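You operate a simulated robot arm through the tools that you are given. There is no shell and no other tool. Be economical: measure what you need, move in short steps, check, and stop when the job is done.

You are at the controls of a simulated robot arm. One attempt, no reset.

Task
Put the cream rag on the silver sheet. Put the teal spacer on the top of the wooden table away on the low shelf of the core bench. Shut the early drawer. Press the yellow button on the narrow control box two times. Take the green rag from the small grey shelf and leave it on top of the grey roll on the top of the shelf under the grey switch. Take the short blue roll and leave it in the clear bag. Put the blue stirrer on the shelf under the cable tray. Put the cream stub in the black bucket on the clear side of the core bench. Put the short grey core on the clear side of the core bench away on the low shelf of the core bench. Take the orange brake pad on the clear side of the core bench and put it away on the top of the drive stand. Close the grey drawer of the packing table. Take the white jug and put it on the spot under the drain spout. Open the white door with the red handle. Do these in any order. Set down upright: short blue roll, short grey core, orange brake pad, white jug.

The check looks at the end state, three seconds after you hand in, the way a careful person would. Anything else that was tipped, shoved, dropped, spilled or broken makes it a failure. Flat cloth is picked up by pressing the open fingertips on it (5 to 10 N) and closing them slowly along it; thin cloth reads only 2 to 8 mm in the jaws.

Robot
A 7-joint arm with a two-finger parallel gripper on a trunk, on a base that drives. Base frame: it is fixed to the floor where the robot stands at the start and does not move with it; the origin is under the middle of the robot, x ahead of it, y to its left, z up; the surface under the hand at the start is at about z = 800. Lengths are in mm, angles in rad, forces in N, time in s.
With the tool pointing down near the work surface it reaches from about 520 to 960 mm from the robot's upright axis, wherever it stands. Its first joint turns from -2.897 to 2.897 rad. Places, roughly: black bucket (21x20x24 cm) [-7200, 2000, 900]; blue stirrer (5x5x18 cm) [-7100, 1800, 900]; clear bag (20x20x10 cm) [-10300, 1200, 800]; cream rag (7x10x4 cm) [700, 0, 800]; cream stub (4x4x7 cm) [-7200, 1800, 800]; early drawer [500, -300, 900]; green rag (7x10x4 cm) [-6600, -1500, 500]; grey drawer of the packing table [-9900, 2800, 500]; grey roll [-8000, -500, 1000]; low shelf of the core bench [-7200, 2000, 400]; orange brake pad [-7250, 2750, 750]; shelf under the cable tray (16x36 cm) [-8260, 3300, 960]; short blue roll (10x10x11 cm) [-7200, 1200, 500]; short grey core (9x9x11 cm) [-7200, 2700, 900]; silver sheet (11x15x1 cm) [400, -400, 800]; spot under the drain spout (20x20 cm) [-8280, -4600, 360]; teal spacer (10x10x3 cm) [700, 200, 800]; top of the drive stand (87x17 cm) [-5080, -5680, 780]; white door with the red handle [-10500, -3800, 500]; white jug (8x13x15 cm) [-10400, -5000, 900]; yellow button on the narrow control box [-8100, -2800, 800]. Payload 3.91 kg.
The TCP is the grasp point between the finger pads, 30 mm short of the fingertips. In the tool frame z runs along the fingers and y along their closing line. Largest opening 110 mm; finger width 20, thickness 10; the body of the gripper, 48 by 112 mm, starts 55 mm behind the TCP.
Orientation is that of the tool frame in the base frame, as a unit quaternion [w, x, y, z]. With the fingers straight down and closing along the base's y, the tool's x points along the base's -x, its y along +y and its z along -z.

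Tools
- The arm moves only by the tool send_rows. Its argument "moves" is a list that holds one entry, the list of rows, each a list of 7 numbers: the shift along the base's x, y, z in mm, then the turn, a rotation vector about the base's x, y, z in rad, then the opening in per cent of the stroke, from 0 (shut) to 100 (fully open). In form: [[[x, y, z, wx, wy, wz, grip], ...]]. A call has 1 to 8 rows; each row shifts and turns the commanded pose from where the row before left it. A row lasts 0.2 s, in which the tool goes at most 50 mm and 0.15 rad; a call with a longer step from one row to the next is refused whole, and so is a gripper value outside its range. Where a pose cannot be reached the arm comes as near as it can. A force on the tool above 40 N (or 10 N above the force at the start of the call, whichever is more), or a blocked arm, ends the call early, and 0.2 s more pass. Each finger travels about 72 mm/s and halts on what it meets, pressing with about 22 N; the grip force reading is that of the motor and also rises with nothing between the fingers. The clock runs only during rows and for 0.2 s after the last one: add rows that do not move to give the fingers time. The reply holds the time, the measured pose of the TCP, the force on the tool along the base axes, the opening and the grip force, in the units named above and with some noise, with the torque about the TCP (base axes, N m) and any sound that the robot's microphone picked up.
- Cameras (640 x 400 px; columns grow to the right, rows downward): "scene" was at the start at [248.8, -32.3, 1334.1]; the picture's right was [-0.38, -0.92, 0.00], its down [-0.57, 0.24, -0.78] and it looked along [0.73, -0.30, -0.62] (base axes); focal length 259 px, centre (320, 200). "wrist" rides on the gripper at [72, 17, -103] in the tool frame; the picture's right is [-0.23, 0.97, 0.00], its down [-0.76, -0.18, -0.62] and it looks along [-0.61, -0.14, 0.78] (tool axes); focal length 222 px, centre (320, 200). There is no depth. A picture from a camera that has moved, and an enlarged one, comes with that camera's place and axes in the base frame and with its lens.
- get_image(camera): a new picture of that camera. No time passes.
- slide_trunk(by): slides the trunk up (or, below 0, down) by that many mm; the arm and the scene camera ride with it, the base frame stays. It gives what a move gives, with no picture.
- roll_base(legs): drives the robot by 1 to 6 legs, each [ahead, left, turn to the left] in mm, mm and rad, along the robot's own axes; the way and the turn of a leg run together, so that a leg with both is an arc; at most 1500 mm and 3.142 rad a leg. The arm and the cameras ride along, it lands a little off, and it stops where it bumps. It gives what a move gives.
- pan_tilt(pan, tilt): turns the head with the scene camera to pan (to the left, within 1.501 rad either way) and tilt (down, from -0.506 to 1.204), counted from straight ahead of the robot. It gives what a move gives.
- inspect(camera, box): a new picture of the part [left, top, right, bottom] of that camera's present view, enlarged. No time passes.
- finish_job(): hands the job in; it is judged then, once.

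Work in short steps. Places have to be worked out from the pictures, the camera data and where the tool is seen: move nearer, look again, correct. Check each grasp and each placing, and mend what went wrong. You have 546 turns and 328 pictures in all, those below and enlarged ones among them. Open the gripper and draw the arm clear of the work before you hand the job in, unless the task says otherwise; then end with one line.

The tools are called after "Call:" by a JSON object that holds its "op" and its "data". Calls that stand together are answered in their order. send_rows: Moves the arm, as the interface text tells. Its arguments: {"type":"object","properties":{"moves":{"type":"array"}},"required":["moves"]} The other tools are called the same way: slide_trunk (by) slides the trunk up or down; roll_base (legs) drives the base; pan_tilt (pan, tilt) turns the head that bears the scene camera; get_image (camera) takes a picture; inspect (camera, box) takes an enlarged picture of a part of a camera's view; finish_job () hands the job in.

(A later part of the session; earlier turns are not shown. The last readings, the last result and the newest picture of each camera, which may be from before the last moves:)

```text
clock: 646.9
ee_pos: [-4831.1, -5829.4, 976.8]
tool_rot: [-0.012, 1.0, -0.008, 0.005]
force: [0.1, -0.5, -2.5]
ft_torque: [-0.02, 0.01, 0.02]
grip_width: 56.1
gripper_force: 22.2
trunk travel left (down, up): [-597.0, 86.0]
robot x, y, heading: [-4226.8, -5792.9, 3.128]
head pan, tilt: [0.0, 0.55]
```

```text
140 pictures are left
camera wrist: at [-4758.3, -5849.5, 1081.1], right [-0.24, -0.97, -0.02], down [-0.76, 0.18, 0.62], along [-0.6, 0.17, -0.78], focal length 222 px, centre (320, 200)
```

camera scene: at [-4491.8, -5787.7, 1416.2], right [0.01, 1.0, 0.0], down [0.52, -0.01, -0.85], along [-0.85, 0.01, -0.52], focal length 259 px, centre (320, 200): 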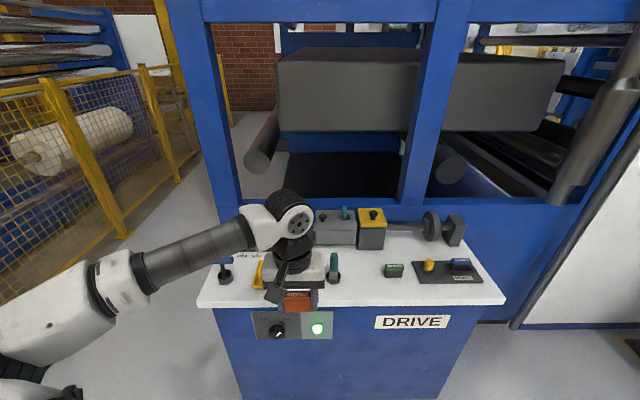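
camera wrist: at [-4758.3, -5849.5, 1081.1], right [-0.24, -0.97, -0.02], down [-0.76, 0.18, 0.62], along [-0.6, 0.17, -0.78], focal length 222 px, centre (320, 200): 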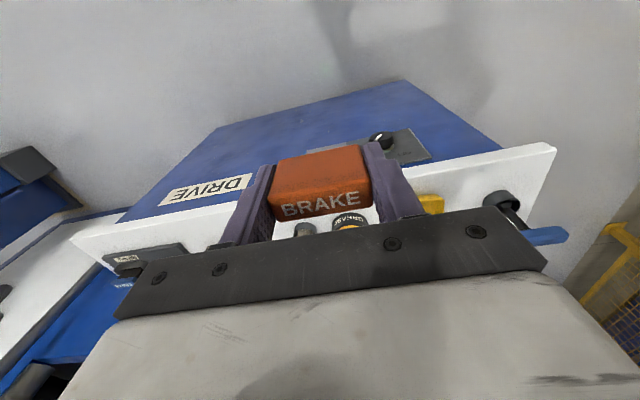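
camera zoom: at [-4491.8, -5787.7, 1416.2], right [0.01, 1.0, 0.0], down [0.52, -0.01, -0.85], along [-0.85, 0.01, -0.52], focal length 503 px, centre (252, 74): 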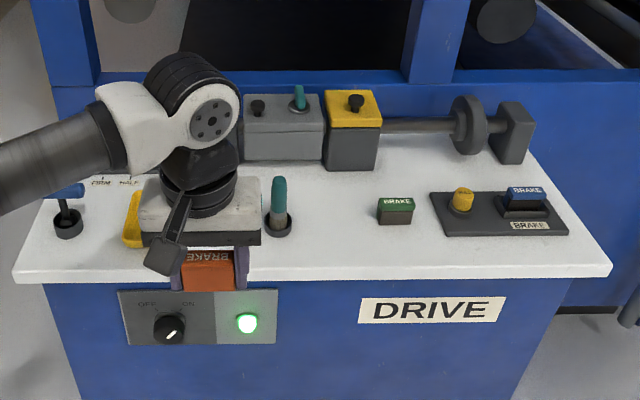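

Free gap between the lever (y≈-5737) and the green pad (y≈-5546): target ≈(-5062,-5645). Strafe, then reach over it.

Call:
{"op": "roll_base", "data": {"legs": [[0, -185, 0]]}}

Call:
{"op": "send_rows", "data": {"moves": [[[-46, 0, 0, 0, 0, 0, 35], [-46, 0, 0, 0, 0, 0, 35], [-46, 0, 0, 0, 0, 0, 35], [-46, 0, 0, 0, 0, 0, 35], [-46, 0, -20, 0, 0, 0, 35], [0, 0, -40, 0, 0, 0, 35], [0, 0, 0, 0, 0, 0, 35]]]}}

Call:
{"op": "get_image", "data": {"camera": "wrist"}}

Call:
{"op": "inspect", "data": {"camera": "scene", "box": [190, 150, 430, 320]}}

```text
clock: 649.0
ee_pos: [-4827.8, -5643.7, 977.1]
tool_rot: [-0.012, 1.0, -0.008, 0.004]
force: [0.1, 0.7, -3.0]
ft_torque: [0.03, -0.04, -0.03]
grip_width: 55.7
gripper_force: 21.7
trunk travel left (down, up): [-597.0, 86.0]
robot x, y, heading: [-4229.6, -5609.6, 3.128]
head pan, tilt: [0.0, 0.55]
```

```text
refused: row 5 steps farther than a row can; nothing moved
```

```text
139 pictures are left
camera wrist: at [-4755.9, -5664.4, 1081.1], right [-0.24, -0.97, -0.02], down [-0.76, 0.18, 0.62], along [-0.6, 0.17, -0.78], focal length 222 px, centre (320, 200)
```

wrist: 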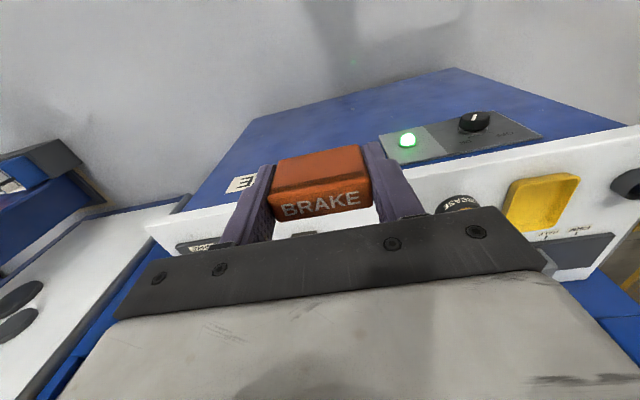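

```text
2.35 times, centred on (310, 235) of scene
camera zoom: at [-4489.3, -5602.7, 1416.2], right [0.01, 1.0, 0.0], down [0.52, -0.01, -0.85], along [-0.85, 0.01, -0.52], focal length 610 px, centre (344, 118)
```

zoom: 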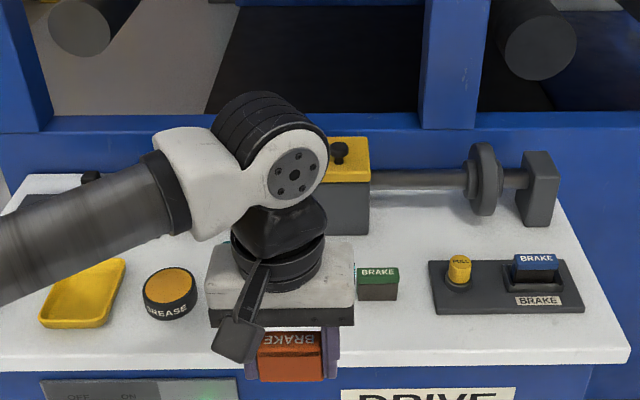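

Call:
{"op": "send_rows", "data": {"moves": [[[-46, 0, 0, 0, 0, 0, 35], [-46, 0, 0, 0, 0, 0, 35], [-46, 0, 0, 0, 0, 0, 35], [-46, 0, 0, 0, 0, 0, 35], [-46, 0, 0, 0, 0, 0, 35], [0, 0, -40, 0, 0, 0, 35], [0, 0, -20, 0, 0, 0, 35]]]}}

Call:
{"op": "get_image", "data": {"camera": "wrist"}}

Call:
{"op": "inspect", "data": {"camera": "scene", "box": [190, 120, 430, 290]}}

```text
clock: 650.6
ee_pos: [-5059.2, -5643.2, 915.0]
tool_rot: [-0.011, 1.0, -0.009, 0.004]
force: [-0.6, 0.3, -1.5]
ft_torque: [-0.02, 0.01, 0.04]
grip_width: 55.9
gripper_force: 21.6
trunk travel left (down, up): [-597.0, 86.0]
robot x, y, heading: [-4228.8, -5606.5, 3.125]
head pan, tilt: [0.0, 0.55]
```

```text
137 pictures are left
camera wrist: at [-4986.1, -5663.8, 1020.3], right [-0.24, -0.97, -0.02], down [-0.76, 0.18, 0.62], along [-0.6, 0.17, -0.78], focal length 222 px, centre (320, 200)
```

wrist: 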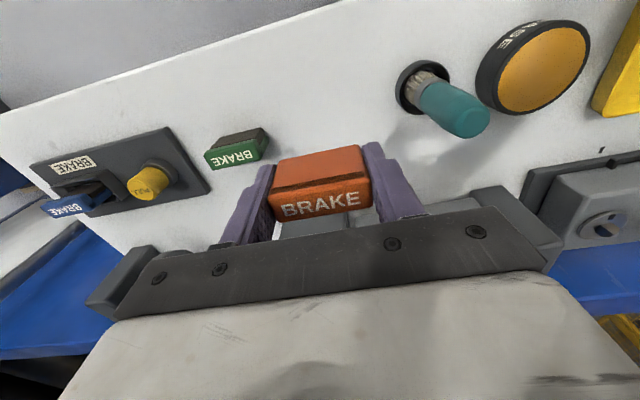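

```text
2.35 times, centred on (310, 205) of scene
camera zoom: at [-4489.5, -5603.0, 1416.1], right [0.01, 1.0, 0.0], down [0.52, -0.01, -0.85], along [-0.85, 0.01, -0.52], focal length 610 px, centre (344, 188)
```

zoom: 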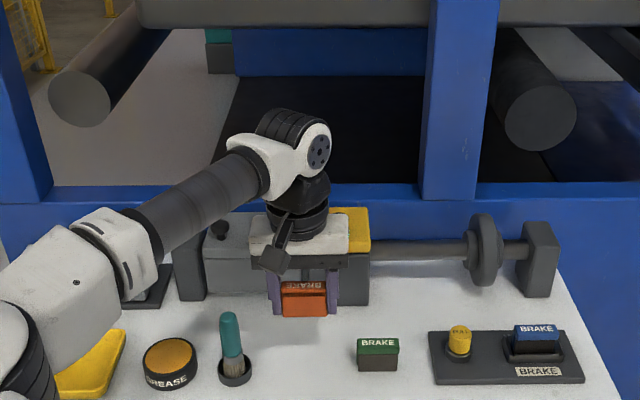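

Clear of the lever and green pad. Lower to near contact.

Call:
{"op": "send_rows", "data": {"moves": [[[0, 0, -40, 0, 0, 0, 35], [0, 0, -35, 0, 0, 0, 35], [0, 0, -10, 0, 0, 0, 35], [0, 0, -4, 0, 0, 0, 35], [0, 0, -4, 0, 0, 0, 35], [0, 0, 0, 0, 0, 0, 35]]]}}

```text
clock: 652.0
ee_pos: [-5057.0, -5644.1, 824.3]
tool_rot: [-0.01, 1.0, -0.009, 0.004]
force: [0.6, 0.1, -1.6]
ft_torque: [0.03, 0.02, 0.02]
grip_width: 55.9
gripper_force: 21.8
trunk travel left (down, up): [-597.0, 86.0]
robot x, y, heading: [-4228.1, -5607.0, 3.128]
head pan, tilt: [0.0, 0.55]
```

Call:
{"op": "send_rows", "data": {"moves": [[[0, 0, -3, 0, 0, 0, 35], [0, 0, -3, 0, 0, 0, 35], [0, 0, -3, 0, 0, 0, 35], [0, 0, 0, 0, 0, 0, 35]]]}}

```text
clock: 653.0
ee_pos: [-5057.5, -5642.9, 813.6]
tool_rot: [-0.011, 1.0, -0.008, 0.004]
force: [0.6, 0.8, -1.5]
ft_torque: [0.03, -0.01, 0.01]
grip_width: 56.0
gripper_force: 22.2
trunk travel left (down, up): [-597.0, 86.0]
robot x, y, heading: [-4231.1, -5607.3, 3.124]
head pan, tilt: [0.0, 0.55]
```

Call:
{"op": "send_rows", "data": {"moves": [[[0, 0, -3, 0, 0, 0, 35], [0, 0, -3, 0, 0, 0, 35], [0, 0, -3, 0, 0, 0, 35], [0, 0, 0, 0, 0, 0, 35]]]}}

Call:
{"op": "inspect", "data": {"camera": "scene", "box": [230, 150, 390, 290]}}

```text
clock: 654.0
ee_pos: [-5056.9, -5644.0, 810.2]
tool_rot: [-0.012, 1.0, -0.009, 0.002]
force: [-1.7, -1.5, 31.1]
ft_torque: [-1.1, 0.03, -0.08]
grip_width: 56.0
gripper_force: 22.0
trunk travel left (down, up): [-597.0, 86.0]
robot x, y, heading: [-4223.9, -5603.1, 3.133]
head pan, tilt: [0.0, 0.55]
```

```text
2.86 times, centred on (310, 220) of scene
camera zoom: at [-4486.1, -5602.8, 1417.2], right [0.01, 1.0, 0.0], down [0.52, -0.01, -0.85], along [-0.85, 0.01, -0.52], focal length 740 px, centre (349, 143)
```

zoom: 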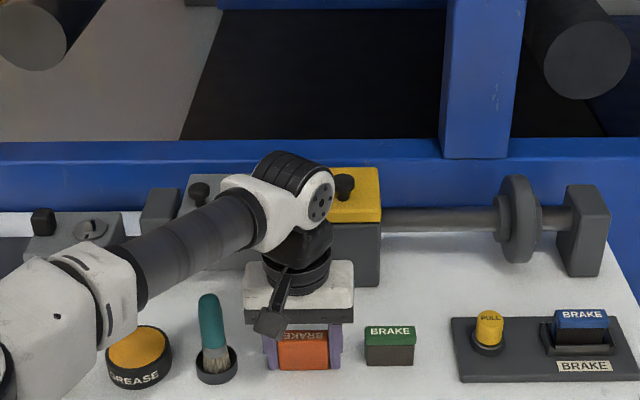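

Contact. Ease up 2 mm, open modestly, lift straight up.

Call:
{"op": "send_rows", "data": {"moves": [[[0, 0, 2, 0, 0, 0, 40], [0, 0, 1, 0, 0, 0, 60], [0, 0, 0, 0, 0, 0, 70], [0, 0, 0, 0, 0, 0, 70], [0, 0, 20, 0, 0, 0, 70], [0, 0, 40, 0, 0, 0, 70], [0, 0, 45, 0, 0, 0, 70], [0, 0, 45, 0, 0, 0, 70]]]}}

Call:
{"op": "get_image", "data": {"camera": "wrist"}}

Call:
{"op": "inspect", "data": {"camera": "scene", "box": [230, 150, 390, 290]}}

```text
clock: 655.8
ee_pos: [-5056.0, -5645.1, 959.9]
tool_rot: [-0.011, 1.0, -0.008, 0.004]
force: [-0.5, 0.0, 0.2]
ft_torque: [-0.04, 0.03, 0.0]
grip_width: 77.3
gripper_force: 0.1
trunk travel left (down, up): [-597.0, 86.0]
robot x, y, heading: [-4228.6, -5607.0, 3.128]
head pan, tilt: [0.0, 0.55]
```

```text
134 pictures are left
camera wrist: at [-4984.8, -5664.9, 1064.5], right [-0.24, -0.97, -0.02], down [-0.76, 0.18, 0.62], along [-0.6, 0.17, -0.78], focal length 222 px, centre (320, 200)
```

wrist: 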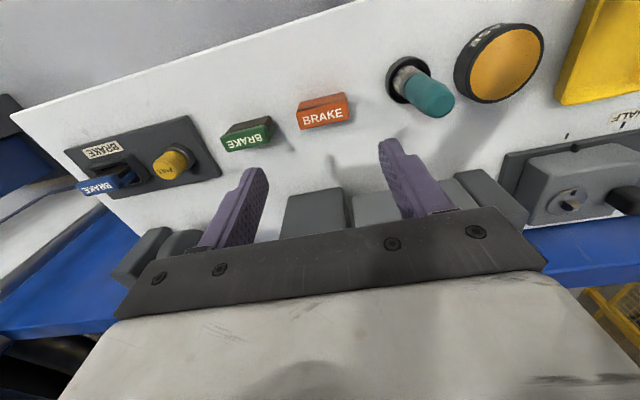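

```text
2.86 times, centred on (310, 220) of scene
camera zoom: at [-4488.8, -5603.0, 1416.2], right [0.01, 1.0, 0.0], down [0.52, -0.01, -0.85], along [-0.85, 0.01, -0.52], focal length 740 px, centre (349, 143)
```

zoom: 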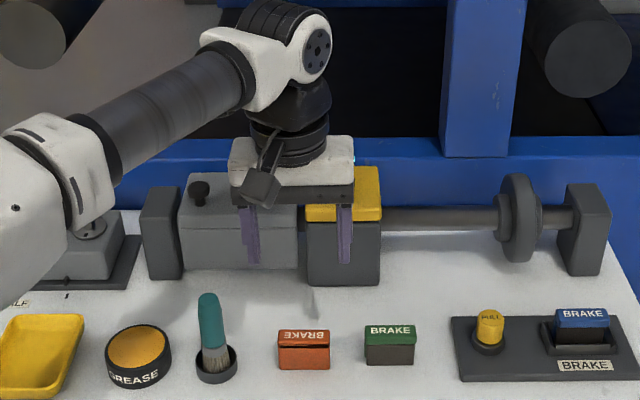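

Brake pad stands on the drive stand. Retract and drive back west toward the jug on the counter.

Call:
{"op": "send_rows", "data": {"moves": [[[46, 0, 10, 0, 0, 0, 70], [46, 0, 0, 0, 0, 0, 70], [46, 0, 0, 0, 0, 0, 70], [46, 0, 0, 0, 0, 0, 70], [46, 0, 0, 0, 0, 0, 70]]]}}

Call:
{"op": "roll_base", "data": {"legs": [[0, 1040, 0.013], [1450, 0, 0], [1450, 0, 0], [1450, 0, 0], [600, 0, 0]]}}

Call:
{"op": "pan_tilt", "data": {"pan": -0.5, "tilt": 0.3}}

Call:
{"op": "get_image", "data": {"camera": "scene"}}

```text
clock: 657.0
ee_pos: [-4826.2, -5644.9, 968.4]
tool_rot: [-0.011, 1.0, -0.008, 0.005]
force: [0.7, 0.1, 0.8]
ft_torque: [-0.01, 0.03, 0.0]
grip_width: 76.9
gripper_force: 0.0
trunk travel left (down, up): [-597.0, 86.0]
robot x, y, heading: [-4229.1, -5607.2, 3.129]
head pan, tilt: [0.0, 0.55]
```

```text
clock: 682.8
ee_pos: [-8529.5, -6675.5, 969.8]
tool_rot: [-0.012, 1.0, -0.005, 0.003]
force: [-0.2, -0.4, 0.2]
ft_torque: [0.0, 0.04, -0.05]
grip_width: 77.3
gripper_force: 0.3
trunk travel left (down, up): [-597.0, 86.0]
robot x, y, heading: [-7931.8, -6638.2, 3.134]
head pan, tilt: [0.0, 0.55]
stopped in leg 4: the robot was blocked; the commanded pose is now the measured one
```

```text
clock: 683.8
ee_pos: [-8531.1, -6676.0, 968.8]
tool_rot: [-0.013, 1.0, -0.006, 0.004]
force: [0.8, -0.5, -0.6]
ft_torque: [-0.01, 0.0, 0.01]
grip_width: 77.2
gripper_force: 0.0
trunk travel left (down, up): [-597.0, 86.0]
robot x, y, heading: [-7932.3, -6634.4, 3.136]
head pan, tilt: [-0.499, 0.3]
```

```text
132 pictures are left
camera scene: at [-8184.1, -6587.6, 1439.1], right [0.49, 0.87, 0.0], down [0.26, -0.14, -0.96], along [-0.83, 0.46, -0.3], focal length 259 px, centre (320, 200)
```

scene: 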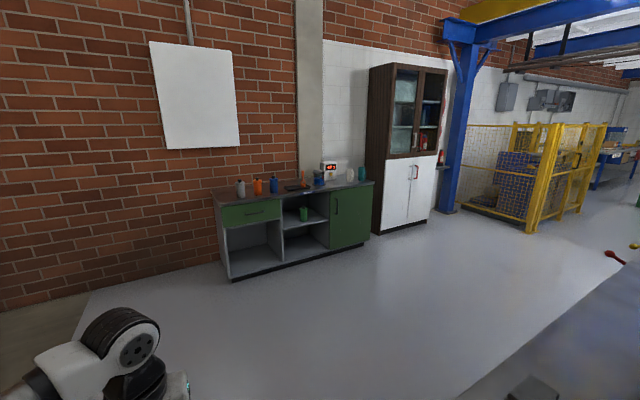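

Probably the green bin by the drier's end. I back off a little and look at it.

Call:
{"op": "roll_base", "data": {"legs": [[-80, 0, 0], [0, 200, 0]]}}

Call:
{"op": "pan_tilt", "data": {"pan": -0.9, "tilt": 0.8}}

Call:
{"op": "get_image", "data": {"camera": "scene"}}

```text
clock: 686.6
ee_pos: [-8453.4, -6877.3, 966.7]
tool_rot: [-0.012, 1.0, -0.007, 0.004]
force: [-0.8, -0.1, -0.1]
ft_torque: [0.01, 0.0, -0.01]
grip_width: 76.9
gripper_force: 0.1
trunk travel left (down, up): [-597.0, 86.0]
robot x, y, heading: [-7850.3, -6836.5, 3.135]
head pan, tilt: [-0.499, 0.3]
```

```text
clock: 687.5
ee_pos: [-8452.5, -6876.4, 968.9]
tool_rot: [-0.012, 1.0, -0.007, 0.004]
force: [0.6, -0.3, 0.1]
ft_torque: [0.0, 0.02, 0.03]
grip_width: 77.1
gripper_force: 0.0
trunk travel left (down, up): [-597.0, 86.0]
robot x, y, heading: [-7854.7, -6838.3, 3.135]
head pan, tilt: [-0.901, 0.799]
```

```text
131 pictures are left
camera scene: at [-8073.7, -6770.2, 1394.9], right [0.79, 0.61, 0.0], down [0.44, -0.57, -0.7], along [-0.43, 0.55, -0.72], focal length 259 px, centre (320, 200)
```

scene: 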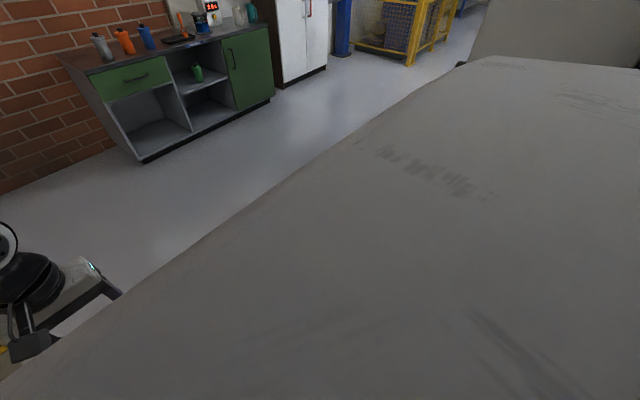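

Shift right slightly for balance and proceed west past the bin.

Call:
{"op": "roll_base", "data": {"legs": [[0, -75, 0], [1300, 0, 0]]}}

Call:
{"op": "pan_tilt", "data": {"pan": -1.45, "tilt": 0.4}}

Call:
{"op": "get_image", "data": {"camera": "scene"}}

```text
clock: 695.0
ee_pos: [-9762.3, -6780.2, 966.8]
tool_rot: [-0.012, 1.0, -0.01, 0.004]
force: [0.1, 0.8, -0.3]
ft_torque: [0.04, -0.01, 0.03]
grip_width: 77.1
gripper_force: 0.1
trunk travel left (down, up): [-597.0, 86.0]
robot x, y, heading: [-9164.9, -6741.6, 3.125]
head pan, tilt: [-0.901, 0.799]
```

```text
clock: 695.9
ee_pos: [-9762.5, -6779.4, 968.7]
tool_rot: [-0.013, 1.0, -0.01, 0.004]
force: [0.5, 0.1, 0.4]
ft_torque: [0.0, 0.0, -0.03]
grip_width: 76.8
gripper_force: 0.0
trunk travel left (down, up): [-597.0, 86.0]
robot x, y, heading: [-9161.9, -6746.3, 3.121]
head pan, tilt: [-1.45, 0.4]
```

```text
130 pictures are left
camera scene: at [-9343.2, -6648.1, 1429.9], right [0.99, 0.1, 0.0], down [0.04, -0.39, -0.92], along [-0.1, 0.92, -0.39], focal length 259 px, centre (320, 200)
```

scene: 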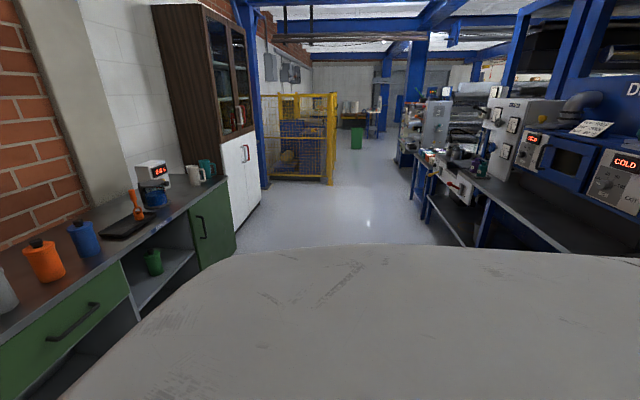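

The white jug is on the counter near a coffee machine. Strafe north to y≈-5050 and approach partly.

Call:
{"op": "roll_base", "data": {"legs": [[0, -1450, 0.02], [0, -250, 0], [350, 0, 0]]}}

Call:
{"op": "pan_tilt", "data": {"pan": 0.0, "tilt": 0.5}}

Call:
{"op": "get_image", "data": {"camera": "scene"}}

Call:
{"op": "get_image", "data": {"camera": "wrist"}}

```text
clock: 711.4
ee_pos: [-10083.7, -5074.4, 967.6]
tool_rot: [-0.011, 1.0, -0.011, 0.003]
force: [-0.2, -0.1, -1.2]
ft_torque: [0.02, 0.01, 0.03]
grip_width: 77.0
gripper_force: 0.2
trunk travel left (down, up): [-597.0, 86.0]
robot x, y, heading: [-9485.1, -5042.4, 3.124]
head pan, tilt: [-1.45, 0.4]
```

```text
clock: 712.9
ee_pos: [-10084.5, -5074.3, 968.0]
tool_rot: [-0.012, 1.0, -0.011, 0.004]
force: [0.4, -0.1, 0.1]
ft_torque: [0.02, 0.0, 0.02]
grip_width: 77.0
gripper_force: 0.1
trunk travel left (down, up): [-597.0, 86.0]
robot x, y, heading: [-9481.5, -5041.1, 3.121]
head pan, tilt: [0.0, 0.499]
```

```text
129 pictures are left
camera scene: at [-9746.2, -5034.0, 1420.8], right [0.02, 1.0, 0.0], down [0.48, -0.01, -0.88], along [-0.88, 0.02, -0.48], focal length 259 px, centre (320, 200)
```

scene: 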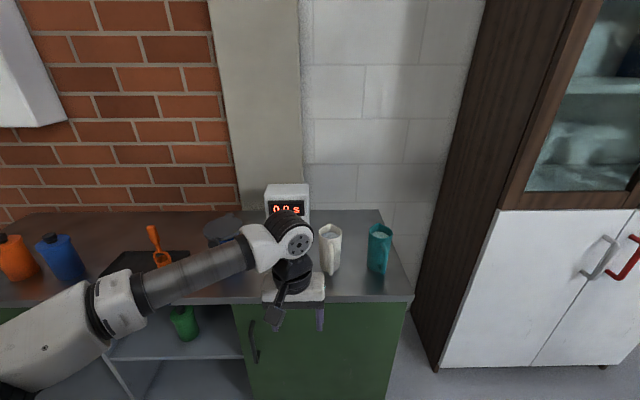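

```text
128 pictures are left
camera wrist: at [-10012.4, -5095.0, 1072.1], right [-0.25, -0.97, -0.02], down [-0.76, 0.18, 0.62], along [-0.6, 0.17, -0.78], focal length 222 px, centre (320, 200)
```

wrist: 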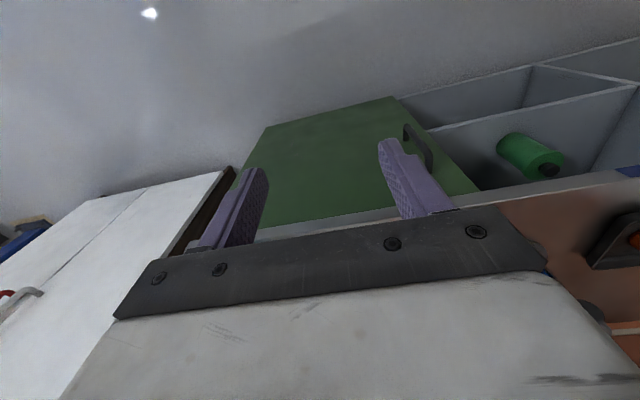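

Call:
{"op": "inspect", "data": {"camera": "scene", "box": [280, 190, 420, 310]}}

```text
3.33 times, centred on (350, 250) of scene
camera zoom: at [-9746.2, -5034.0, 1420.8], right [0.02, 1.0, 0.0], down [0.48, -0.01, -0.88], along [-0.88, 0.02, -0.48], focal length 864 px, centre (220, 33)
```

zoom: 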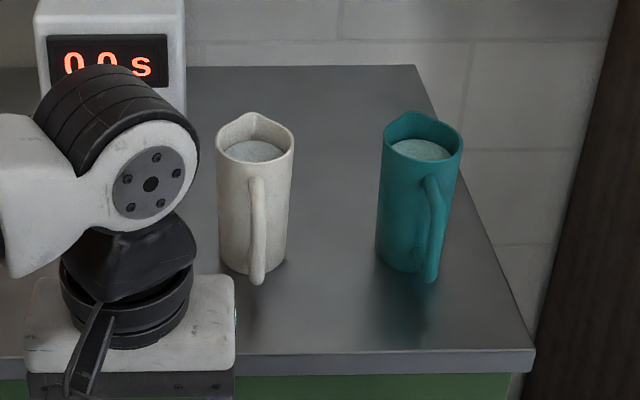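

The jug holds liquid and its handle faces me. I shift the arm left to see what's beside it.

Call:
{"op": "send_rows", "data": {"moves": [[[20, -45, 0, 0, 0, 0, 90], [0, -48, 0, 0, 0, 0, 100], [0, -48, 0, 0, 0, 0, 100], [0, -48, 0, 0, 0, 0, 100], [0, -48, 0, 0, 0, 0, 100], [0, -48, 0, 0, 0, 0, 100]]]}}

Call:
{"op": "inspect", "data": {"camera": "scene", "box": [200, 170, 420, 310]}}

```text
clock: 714.3
ee_pos: [-10064.5, -5358.8, 967.4]
tool_rot: [-0.012, 1.0, -0.012, 0.005]
force: [0.2, 0.6, 0.4]
ft_torque: [0.04, -0.04, 0.0]
grip_width: 110.2
gripper_force: 0.1
trunk travel left (down, up): [-597.0, 86.0]
robot x, y, heading: [-9489.1, -5037.0, 3.123]
head pan, tilt: [0.0, 0.499]
```

```text
2.86 times, centred on (310, 240) of scene
camera zoom: at [-9746.2, -5034.4, 1420.8], right [0.02, 1.0, 0.0], down [0.48, -0.01, -0.88], along [-0.88, 0.02, -0.48], focal length 740 px, centre (349, 86)
```

zoom: 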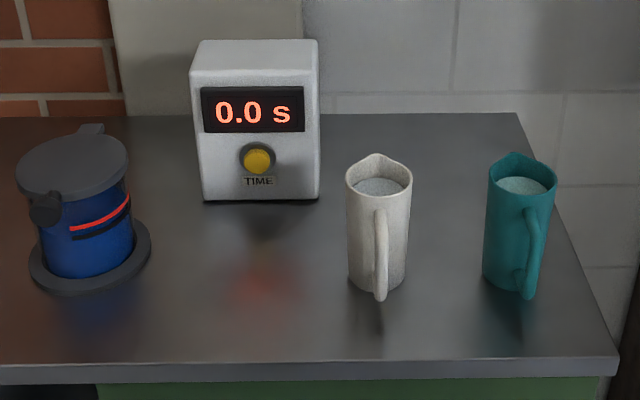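

Clear surroundings. Raise and move above-in-front of the jug for a top view.

Call:
{"op": "slide_trunk", "data": {"by": 84}}

Call:
{"op": "send_rows", "data": {"moves": [[[0, 48, 15, 0, 0, 0, 100], [0, 48, 15, 0, 0, 0, 100], [-20, 44, 10, 0, 0, 0, 100], [-30, 38, 0, 0, 0, 0, 100], [-30, 38, 0, 0, 0, 0, 100], [-30, 38, 0, 0, 0, 0, 100], [-30, 38, 0, 0, 0, 0, 100], [-30, 38, 0, 0, 0, 0, 100]]]}}

Call:
{"op": "send_rows", "data": {"moves": [[[-30, 38, 0, 0, 0, 0, 100], [-20, 0, 0, 0, 0, 0, 100]]]}}

Call:
{"op": "get_image", "data": {"camera": "wrist"}}

```text
clock: 715.5
ee_pos: [-10065.3, -5358.8, 1051.9]
tool_rot: [-0.012, 1.0, -0.01, 0.004]
force: [0.3, -0.1, -1.2]
ft_torque: [0.02, -0.02, -0.01]
grip_width: 110.1
gripper_force: 0.1
trunk travel left (down, up): [-681.0, 2.0]
robot x, y, heading: [-9482.0, -5037.3, 3.124]
head pan, tilt: [0.0, 0.499]
```

```text
refused: row 1 steps farther than a row can; nothing moved
```

```text
clock: 716.1
ee_pos: [-10115.0, -5323.2, 1050.5]
tool_rot: [-0.012, 1.0, -0.011, 0.004]
force: [0.3, -0.4, 0.0]
ft_torque: [-0.04, -0.03, 0.01]
grip_width: 110.1
gripper_force: 0.1
trunk travel left (down, up): [-681.0, 2.0]
robot x, y, heading: [-9481.1, -5040.3, 3.129]
head pan, tilt: [0.0, 0.499]
```

```text
125 pictures are left
camera wrist: at [-10044.1, -5342.4, 1155.1], right [-0.25, -0.97, -0.03], down [-0.76, 0.18, 0.62], along [-0.6, 0.17, -0.78], focal length 222 px, centre (320, 200)
```

wrist: 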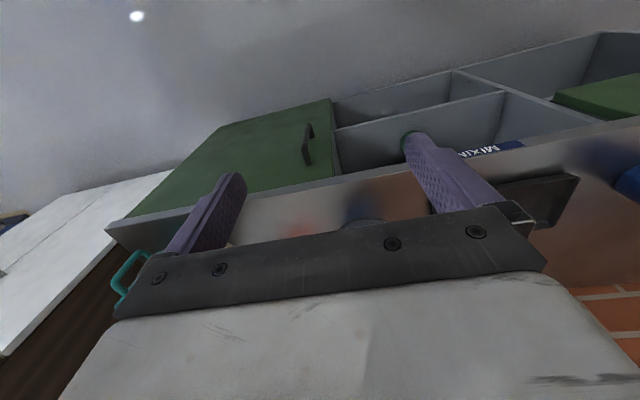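

Call:
{"op": "send_rows", "data": {"moves": [[[-23, 41, 5, 0, 0, 0, 100], [-23, 41, 5, 0, 0, 0, 100], [-23, 41, 5, 0, 0, 0, 100], [-23, 41, 5, 0, 0, 0, 100], [-23, 41, 5, 0, 0, 0, 100], [-23, 41, 5, 0, 0, 0, 100], [-23, 41, 5, 0, 0, 0, 100], [-23, 41, 5, 0, 0, 0, 100]]]}}

Call:
{"op": "get_image", "data": {"camera": "wrist"}}

Call:
{"op": "get_image", "data": {"camera": "scene"}}

```text
clock: 717.9
ee_pos: [-10302.4, -4991.8, 1091.1]
tool_rot: [-0.012, 1.0, -0.01, 0.005]
force: [0.9, 0.0, -0.3]
ft_torque: [0.02, -0.04, 0.02]
grip_width: 110.1
gripper_force: 0.0
trunk travel left (down, up): [-681.0, 2.0]
robot x, y, heading: [-9490.3, -5044.2, 3.127]
head pan, tilt: [0.0, 0.499]
```

```text
124 pictures are left
camera wrist: at [-10230.0, -5012.1, 1194.8], right [-0.25, -0.97, -0.02], down [-0.76, 0.18, 0.62], along [-0.6, 0.17, -0.78], focal length 222 px, centre (320, 200)
```

wrist: 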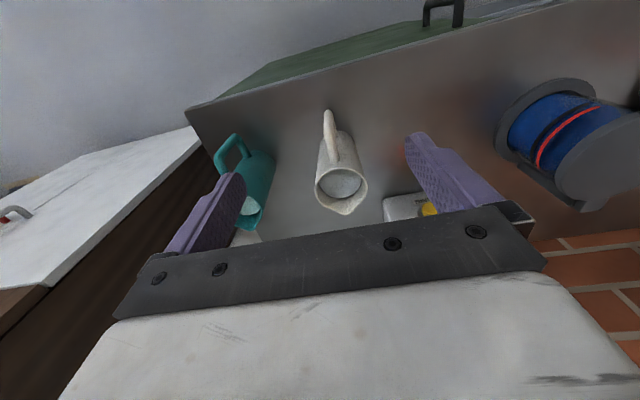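

```text
123 pictures are left
camera scene: at [-9746.7, -5033.2, 1504.6], right [0.02, 1.0, 0.0], down [0.48, -0.01, -0.88], along [-0.88, 0.02, -0.48], focal length 259 px, centre (320, 200)
```

scene: 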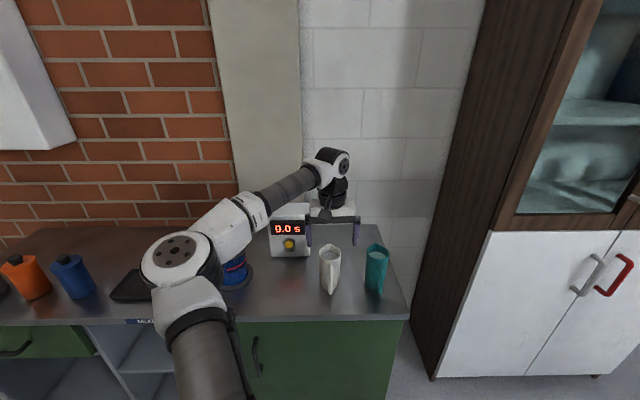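

Jug centre ≈(-10428,-4985), rim ≈922. Before grasping, I want to see the drain-spout spot to choose the grip; retract, back off and turn to look east.

Call:
{"op": "send_rows", "data": {"moves": [[[48, 0, 0, 0, 0, 0, 100], [48, 0, 0, 0, 0, 0, 100], [48, 0, 0, 0, 0, 0, 100], [48, 0, 0, 0, 0, 0, 100], [20, 0, 0, 0, 0, 0, 100]]]}}

Call:
{"op": "roll_base", "data": {"legs": [[-250, 0, 0], [0, 0, -1.6]]}}

Call:
{"op": "pan_tilt", "data": {"pan": -1.4, "tilt": 0.5}}

Call:
{"op": "get_image", "data": {"camera": "scene"}}

```text
clock: 719.1
ee_pos: [-10087.6, -4993.4, 1091.2]
tool_rot: [-0.013, 1.0, -0.01, 0.004]
force: [0.0, 0.0, 0.3]
ft_torque: [-0.02, 0.0, 0.01]
grip_width: 109.8
gripper_force: 0.0
trunk travel left (down, up): [-681.0, 2.0]
robot x, y, heading: [-9483.5, -5041.7, 3.123]
head pan, tilt: [0.0, 0.499]
```

```text
clock: 725.0
ee_pos: [-9167.2, -4443.0, 1090.6]
tool_rot: [0.004, -0.686, 0.727, -0.011]
force: [0.3, 0.0, 0.5]
ft_torque: [0.0, 0.01, 0.01]
grip_width: 110.0
gripper_force: 0.0
trunk travel left (down, up): [-681.0, 2.0]
robot x, y, heading: [-9235.1, -5043.1, 1.519]
head pan, tilt: [0.0, 0.499]
```

```text
clock: 726.5
ee_pos: [-9167.6, -4442.9, 1091.8]
tool_rot: [0.006, -0.686, 0.727, -0.012]
force: [0.4, -0.3, -0.3]
ft_torque: [0.04, 0.01, 0.0]
grip_width: 109.9
gripper_force: 0.0
trunk travel left (down, up): [-681.0, 2.0]
robot x, y, heading: [-9233.7, -5044.7, 1.521]
head pan, tilt: [-1.4, 0.499]
```

```text
122 pictures are left
camera scene: at [-9136.6, -4862.6, 1504.8], right [0.12, -0.99, 0.0], down [-0.48, -0.06, -0.88], along [0.87, 0.1, -0.48], focal length 259 px, centre (320, 200)
```

scene: 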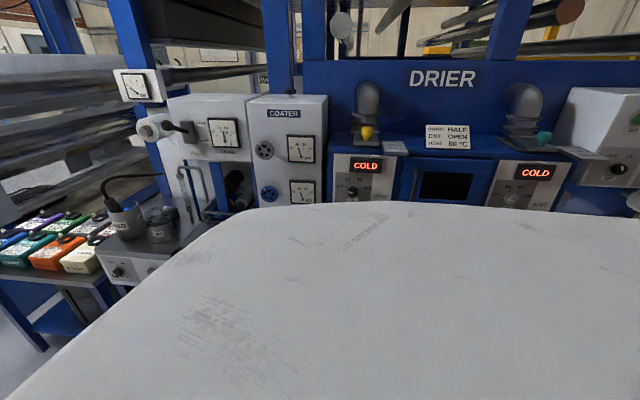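

Call:
{"op": "roll_base", "data": {"legs": [[0, 250, -1.3]]}}

Call:
{"op": "pan_tilt", "data": {"pan": 0.05, "tilt": 0.75}}

Call:
{"op": "get_image", "data": {"camera": "scene"}}

```text
clock: 730.2
ee_pos: [-8815.2, -4796.6, 1090.9]
tool_rot: [-0.004, -0.107, 0.994, -0.013]
force: [-0.2, -0.3, 0.3]
ft_torque: [0.02, -0.02, 0.0]
grip_width: 110.2
gripper_force: 0.1
trunk travel left (down, up): [-681.0, 2.0]
robot x, y, heading: [-9411.2, -4897.7, 0.215]
head pan, tilt: [-1.4, 0.499]
```

```text
clock: 731.8
ee_pos: [-8814.1, -4797.6, 1090.9]
tool_rot: [-0.002, -0.107, 0.994, -0.013]
force: [-0.1, 0.0, -0.1]
ft_torque: [0.0, -0.01, 0.0]
grip_width: 109.9
gripper_force: 0.0
trunk travel left (down, up): [-681.0, 2.0]
robot x, y, heading: [-9410.1, -4896.9, 0.224]
head pan, tilt: [0.051, 0.75]
```

```text
121 pictures are left
camera scene: at [-9166.9, -4834.5, 1482.8], right [0.27, -0.96, 0.0], down [-0.66, -0.18, -0.73], along [0.71, 0.19, -0.68], focal length 259 px, centre (320, 200)
```

scene: 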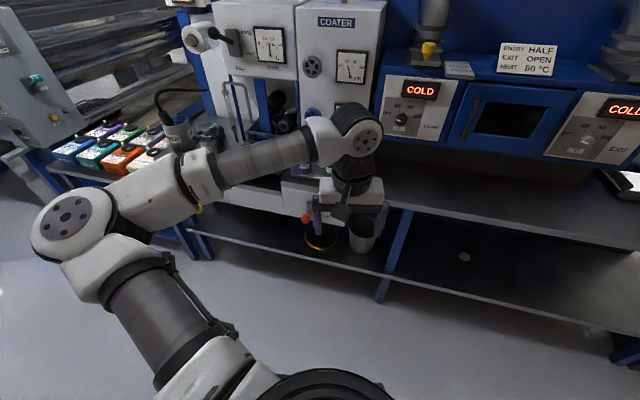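

The spot (yellow ring) is on the low shelf beneath a red drain tap. I shift the arm right and lower the trunk for a better look.

Call:
{"op": "send_rows", "data": {"moves": [[[-10, -47, 0, 0, 0, 0, 100], [-10, -47, 0, 0, 0, 0, 100], [-10, -47, 0, 0, 0, 0, 100], [-10, -47, 0, 0, 0, 0, 100], [-10, -47, 0, 0, 0, 0, 100], [-10, -47, 0, 0, 0, 0, 100]]]}}

Call:
{"op": "slide_trunk", "data": {"by": -400}}

Call:
{"op": "pan_tilt", "data": {"pan": 0.15, "tilt": 0.45}}

Call:
{"op": "get_image", "data": {"camera": "scene"}}

```text
clock: 733.1
ee_pos: [-8874.4, -5081.3, 1091.2]
tool_rot: [-0.002, -0.108, 0.994, -0.012]
force: [-0.5, -0.3, 0.6]
ft_torque: [0.01, 0.0, 0.02]
grip_width: 110.0
gripper_force: 0.0
trunk travel left (down, up): [-681.0, 2.0]
robot x, y, heading: [-9414.0, -4894.6, 0.219]
head pan, tilt: [0.051, 0.75]
```

```text
clock: 737.0
ee_pos: [-8874.3, -5080.0, 692.3]
tool_rot: [-0.004, -0.107, 0.994, -0.013]
force: [-0.4, -0.5, 0.4]
ft_torque: [0.04, -0.01, -0.04]
grip_width: 110.1
gripper_force: 0.1
trunk travel left (down, up): [-281.0, 402.0]
robot x, y, heading: [-9411.3, -4890.6, 0.217]
head pan, tilt: [0.051, 0.75]
```

```text
clock: 737.8
ee_pos: [-8873.5, -5081.0, 690.7]
tool_rot: [-0.003, -0.107, 0.994, -0.013]
force: [0.2, -0.7, 0.3]
ft_torque: [-0.01, -0.01, 0.01]
grip_width: 109.9
gripper_force: 0.1
trunk travel left (down, up): [-281.0, 402.0]
robot x, y, heading: [-9408.3, -4894.9, 0.221]
head pan, tilt: [0.15, 0.45]
```

```text
120 pictures are left
camera scene: at [-9161.1, -4823.4, 1109.2], right [0.36, -0.93, 0.0], down [-0.41, -0.16, -0.9], along [0.84, 0.32, -0.44], focal length 259 px, centre (320, 200)
```

scene: 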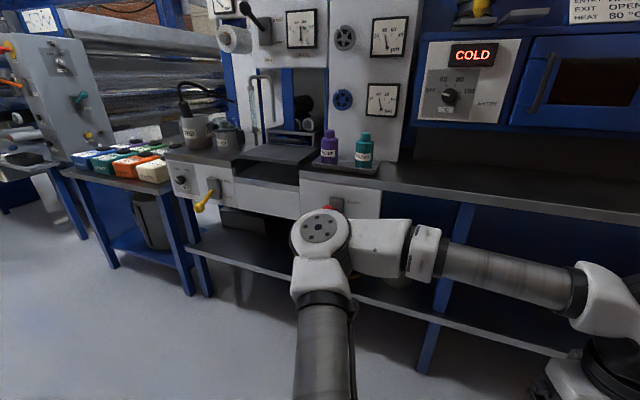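

The elbow hides it. Rotate the base right so the spot appears left of the elbow.

Call:
{"op": "roll_base", "data": {"legs": [[0, 0, -0.85]]}}

Call:
{"op": "pan_tilt", "data": {"pan": 0.9, "tilt": 0.55}}

Call:
{"op": "get_image", "data": {"camera": "scene"}}

```text
clock: 740.4
ee_pos: [-9196.1, -5419.9, 690.9]
tool_rot: [-0.009, 0.312, 0.95, -0.01]
force: [0.5, -0.4, 0.4]
ft_torque: [0.0, 0.01, 0.01]
grip_width: 110.2
gripper_force: 0.1
trunk travel left (down, up): [-281.0, 402.0]
robot x, y, heading: [-9408.1, -4891.4, -0.629]
head pan, tilt: [0.15, 0.45]
```

```text
clock: 741.5
ee_pos: [-9196.2, -5421.4, 691.2]
tool_rot: [-0.007, 0.313, 0.95, -0.01]
force: [0.2, 0.7, 0.0]
ft_torque: [0.02, -0.01, 0.02]
grip_width: 110.1
gripper_force: 0.1
trunk travel left (down, up): [-281.0, 402.0]
robot x, y, heading: [-9412.7, -4891.5, -0.634]
head pan, tilt: [0.901, 0.55]
```

```text
119 pictures are left
camera scene: at [-9189.0, -4969.8, 1100.2], right [0.27, -0.96, 0.0], down [-0.5, -0.14, -0.85], along [0.82, 0.23, -0.52], focal length 259 px, centre (320, 200)
```

scene: 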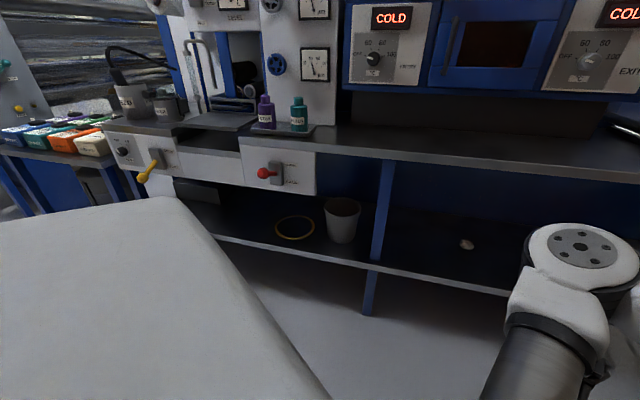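

Call:
{"op": "inspect", "data": {"camera": "scene", "box": [200, 120, 420, 290]}}

```text
2.35 times, centred on (310, 205) of scene
camera zoom: at [-9189.0, -4969.8, 1100.2], right [0.27, -0.96, 0.0], down [-0.5, -0.14, -0.85], along [0.82, 0.23, -0.52], focal length 610 px, centre (344, 188)
```

zoom: 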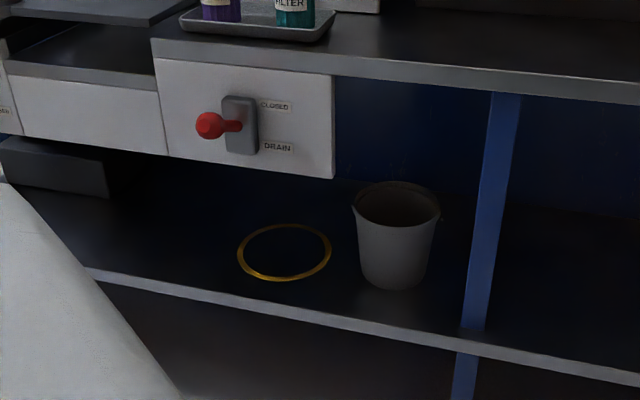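

The spot is a yellow ring at ≈(-8287,-4594) on a low shelf (z≈360), 150 mm in from the edge, with a panel bottom at ≈660: I need a strongly tilted grip with the hand passing over the jug's handle. Go back to the jug.

Call:
{"op": "roll_base", "data": {"legs": [[0, 0, -1.3], [0, 0, -1.21]]}}

Call:
{"op": "slide_trunk", "data": {"by": 250}}

Call:
{"op": "pan_tilt", "data": {"pan": 0.0, "tilt": 0.5}}

Call:
{"op": "get_image", "data": {"camera": "scene"}}

```text
clock: 748.3
ee_pos: [-9897.5, -4597.2, 691.8]
tool_rot: [-0.012, 1.0, -0.002, 0.003]
force: [0.4, 0.4, -0.2]
ft_torque: [0.04, 0.02, 0.01]
grip_width: 109.9
gripper_force: 0.2
trunk travel left (down, up): [-281.0, 402.0]
robot x, y, heading: [-9413.1, -4900.1, -3.144]
head pan, tilt: [0.901, 0.55]
```

```text
clock: 750.9
ee_pos: [-9897.0, -4596.7, 941.5]
tool_rot: [-0.012, 1.0, -0.002, 0.004]
force: [-0.2, 0.0, 0.2]
ft_torque: [-0.02, -0.02, -0.01]
grip_width: 110.2
gripper_force: 0.1
trunk travel left (down, up): [-531.0, 152.0]
robot x, y, heading: [-9408.7, -4895.0, -3.141]
head pan, tilt: [0.901, 0.55]
```

```text
clock: 752.1
ee_pos: [-9896.7, -4596.6, 942.0]
tool_rot: [-0.013, 1.0, -0.001, 0.004]
force: [-0.5, 0.5, 0.5]
ft_torque: [0.02, 0.01, -0.01]
grip_width: 110.3
gripper_force: 0.0
trunk travel left (down, up): [-531.0, 152.0]
robot x, y, heading: [-9413.8, -4894.6, -3.141]
head pan, tilt: [0.0, 0.499]
```

```text
117 pictures are left
camera scene: at [-9673.8, -4893.7, 1354.8], right [0.0, 1.0, 0.0], down [0.48, 0.0, -0.88], along [-0.88, 0.0, -0.48], focal length 259 px, centre (320, 200)
```

scene: 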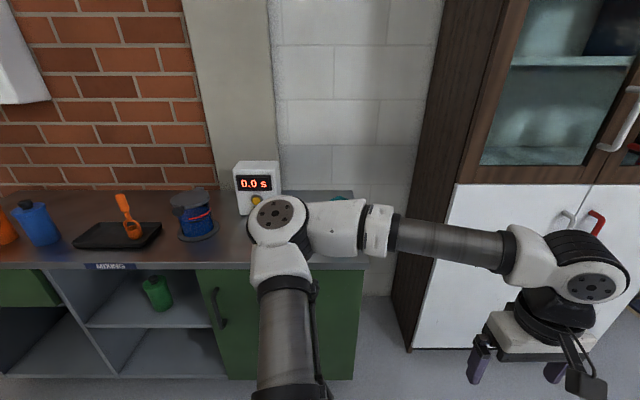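

Bring the arm back to centre and tilt it forward (1.05 rad).

Call:
{"op": "send_rows", "data": {"moves": [[[-10, -46, 0, 0, 0, 0, 100], [-10, -46, 0, 0, 0, 0, 100], [-15, -46, 0, 0, 0, 0, 100], [-20, -44, 0, 0, 0, 0, 100], [-20, -44, 0, 0, 0, 0, 100], [-20, -44, 0, 0, 0, 0, 100], [-20, -44, 0, 0, 0, 0, 100], [-20, -40, 0, 0, 0, 0, 100]]]}}

Call:
{"op": "send_rows", "data": {"moves": [[[-10, 0, 10, 0, 0.15, 0, 100], [-10, 0, 10, 0, 0.15, 0, 100], [-10, 0, 10, 0, 0.15, 0, 100], [-10, 0, 0, 0, 0.15, 0, 100], [-10, 0, 0, 0, 0.15, 0, 100], [-10, 0, 0, 0, 0.15, 0, 100], [0, 0, 0, 0, 0.15, 0, 100]]]}}

Call:
{"op": "get_image", "data": {"camera": "scene"}}

Call:
{"op": "get_image", "data": {"camera": "wrist"}}

```text
clock: 753.9
ee_pos: [-10033.3, -4951.2, 940.5]
tool_rot: [-0.013, 1.0, -0.001, 0.004]
force: [-0.4, -0.7, -0.3]
ft_torque: [0.02, 0.0, -0.02]
grip_width: 110.1
gripper_force: 0.1
trunk travel left (down, up): [-531.0, 152.0]
robot x, y, heading: [-9409.9, -4893.4, -3.141]
head pan, tilt: [0.0, 0.499]
```

```text
clock: 755.5
ee_pos: [-10091.8, -4950.6, 971.8]
tool_rot: [-0.01, 0.867, -0.007, -0.498]
force: [0.6, -0.5, -0.3]
ft_torque: [0.02, -0.02, -0.02]
grip_width: 110.1
gripper_force: 0.0
trunk travel left (down, up): [-531.0, 152.0]
robot x, y, heading: [-9411.9, -4899.3, -3.142]
head pan, tilt: [0.0, 0.499]
```

```text
116 pictures are left
camera scene: at [-9673.8, -4893.7, 1354.8], right [0.0, 1.0, 0.0], down [0.48, 0.0, -0.88], along [-0.88, 0.0, -0.48], focal length 259 px, centre (320, 200)
```

scene: 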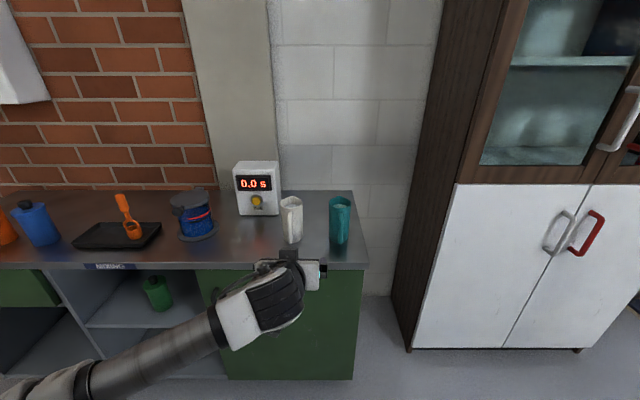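

```text
115 pictures are left
camera wrist: at [-9965.7, -4969.3, 961.0], right [-0.14, -0.97, 0.19], down [0.16, 0.16, 0.97], along [-0.98, 0.16, 0.13], focal length 222 px, centre (320, 200)
```

wrist: 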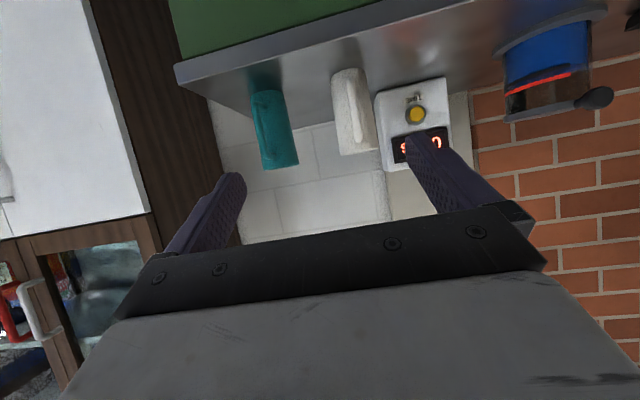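

Jug refined: centre ≈(-10427,-4992), base ≈785, rim ≈935. I drive 200 mm ahead and align laterally.

Call:
{"op": "roll_base", "data": {"legs": [[210, 0, 0]]}}

Call:
{"op": "send_rows", "data": {"moves": [[[0, -20, 0, 0, 0, 0, 100], [0, -20, 0, 0, 0, 0, 100], [0, 0, 0, 0, 0, 0, 100]]]}}

Call:
{"op": "get_image", "data": {"camera": "wrist"}}

Call:
{"op": "get_image", "data": {"camera": "scene"}}

```text
clock: 757.2
ee_pos: [-10303.7, -4948.4, 969.5]
tool_rot: [-0.009, 0.867, -0.007, -0.498]
force: [-0.4, 0.4, 0.0]
ft_torque: [-0.01, -0.02, 0.02]
grip_width: 109.8
gripper_force: 0.2
trunk travel left (down, up): [-531.0, 152.0]
robot x, y, heading: [-9624.8, -4896.3, -3.142]
head pan, tilt: [0.0, 0.499]
```

```text
clock: 758.0
ee_pos: [-10303.4, -4990.6, 971.8]
tool_rot: [-0.011, 0.867, -0.008, -0.498]
force: [0.7, 0.4, -0.2]
ft_torque: [0.04, -0.01, -0.01]
grip_width: 110.1
gripper_force: 0.0
trunk travel left (down, up): [-531.0, 152.0]
robot x, y, heading: [-9628.3, -4896.1, -3.141]
head pan, tilt: [0.0, 0.499]
```

```text
114 pictures are left
camera wrist: at [-10177.3, -5009.3, 961.6], right [-0.14, -0.97, 0.19], down [0.16, 0.17, 0.97], along [-0.98, 0.16, 0.13], focal length 222 px, centre (320, 200)
```

wrist: 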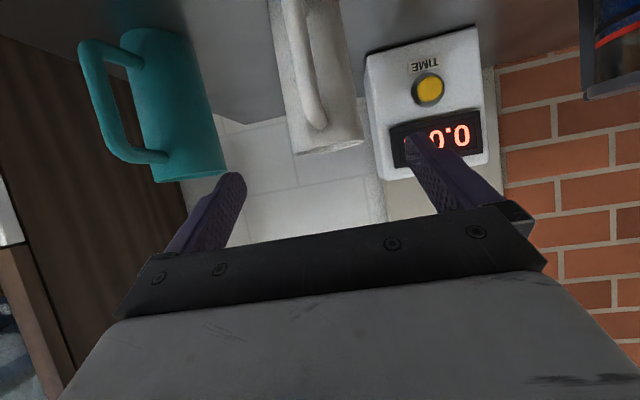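

```text
113 pictures are left
camera scene: at [-9885.5, -4893.6, 1354.8], right [0.0, 1.0, 0.0], down [0.48, 0.0, -0.88], along [-0.88, 0.0, -0.48], focal length 259 px, centre (320, 200)
```

scene: 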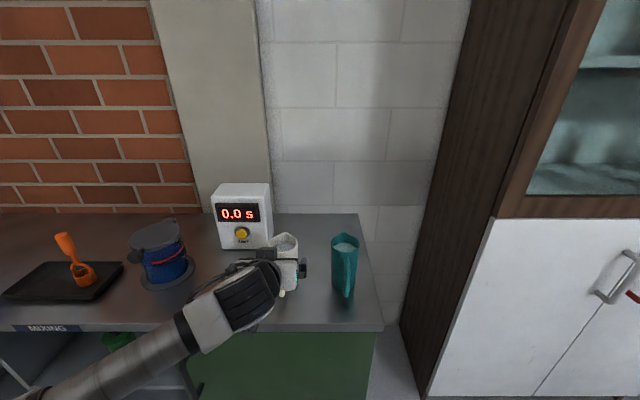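

Aligned within 2 mm. Approach to TCP ≈(-10407,-4989,928) gently.

Call:
{"op": "send_rows", "data": {"moves": [[[-35, 1, -14, 0, 0, 0, 100], [-35, 1, -14, 0, 0, 0, 100], [-20, 0, -8, 0, 0, 0, 100], [-14, 0, -7, 0, 0, 0, 100], [0, 0, 0, 0, 0, 0, 100]]]}}

Call:
{"op": "get_image", "data": {"camera": "wrist"}}

Call:
{"op": "inspect", "data": {"camera": "scene", "box": [200, 170, 400, 330]}}

```text
clock: 759.2
ee_pos: [-10408.9, -4987.4, 928.3]
tool_rot: [-0.009, 0.867, -0.006, -0.498]
force: [0.1, -1.0, -0.2]
ft_torque: [-0.01, 0.02, 0.02]
grip_width: 110.0
gripper_force: 0.1
trunk travel left (down, up): [-531.0, 152.0]
robot x, y, heading: [-9620.6, -4897.6, -3.141]
head pan, tilt: [0.0, 0.499]
```

```text
112 pictures are left
camera wrist: at [-10281.5, -5006.4, 918.3], right [-0.14, -0.97, 0.19], down [0.16, 0.17, 0.97], along [-0.98, 0.16, 0.13], focal length 222 px, centre (320, 200)
```

wrist: 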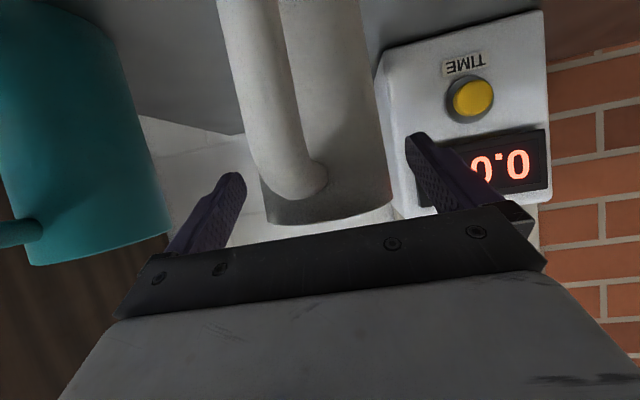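

```text
2.50 times, centred on (300, 250) of scene
camera zoom: at [-9885.4, -4893.6, 1354.8], right [0.0, 1.0, 0.0], down [0.48, 0.0, -0.88], along [-0.88, 0.0, -0.48], focal length 648 px, centre (370, 75)
```

zoom: 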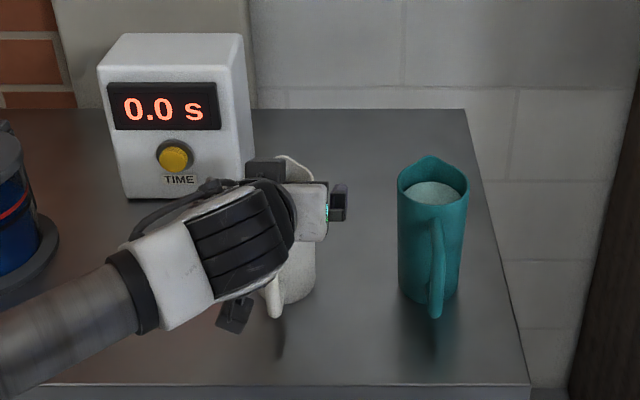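

Jug sits between the fingers without contact. Close gently.

Call:
{"op": "send_rows", "data": {"moves": [[[0, 0, 0, 0, 0, 0, 92], [0, 0, 0, 0, 0, 0, 84], [0, 0, 0, 0, 0, 0, 76], [0, 0, 0, 0, 0, 0, 68], [0, 0, 0, 0, 0, 0, 60], [0, 0, 0, 0, 0, 0, 55], [0, 0, 0, 0, 0, 0, 50]]]}}

Call:
{"op": "get_image", "data": {"camera": "wrist"}}

```text
clock: 760.8
ee_pos: [-10407.5, -4986.6, 928.4]
tool_rot: [-0.009, 0.867, -0.007, -0.497]
force: [-0.7, -2.8, 0.5]
ft_torque: [-0.11, 0.0, -0.01]
grip_width: 74.2
gripper_force: 22.0
trunk travel left (down, up): [-531.0, 152.0]
robot x, y, heading: [-9621.4, -4894.2, -3.138]
head pan, tilt: [0.0, 0.499]
```

```text
110 pictures are left
camera wrist: at [-10281.2, -5006.5, 918.4], right [-0.14, -0.97, 0.19], down [0.16, 0.17, 0.97], along [-0.98, 0.16, 0.13], focal length 222 px, centre (320, 200)
```

wrist: 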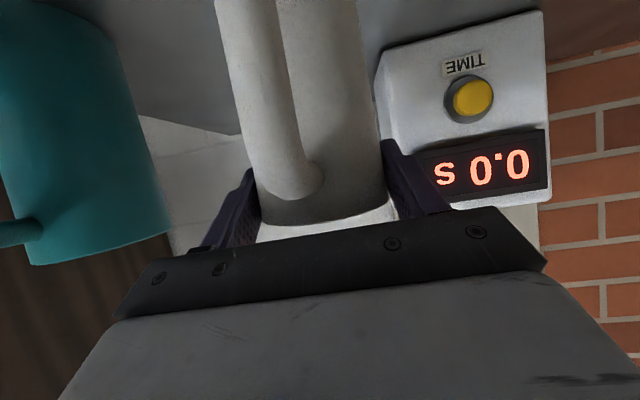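

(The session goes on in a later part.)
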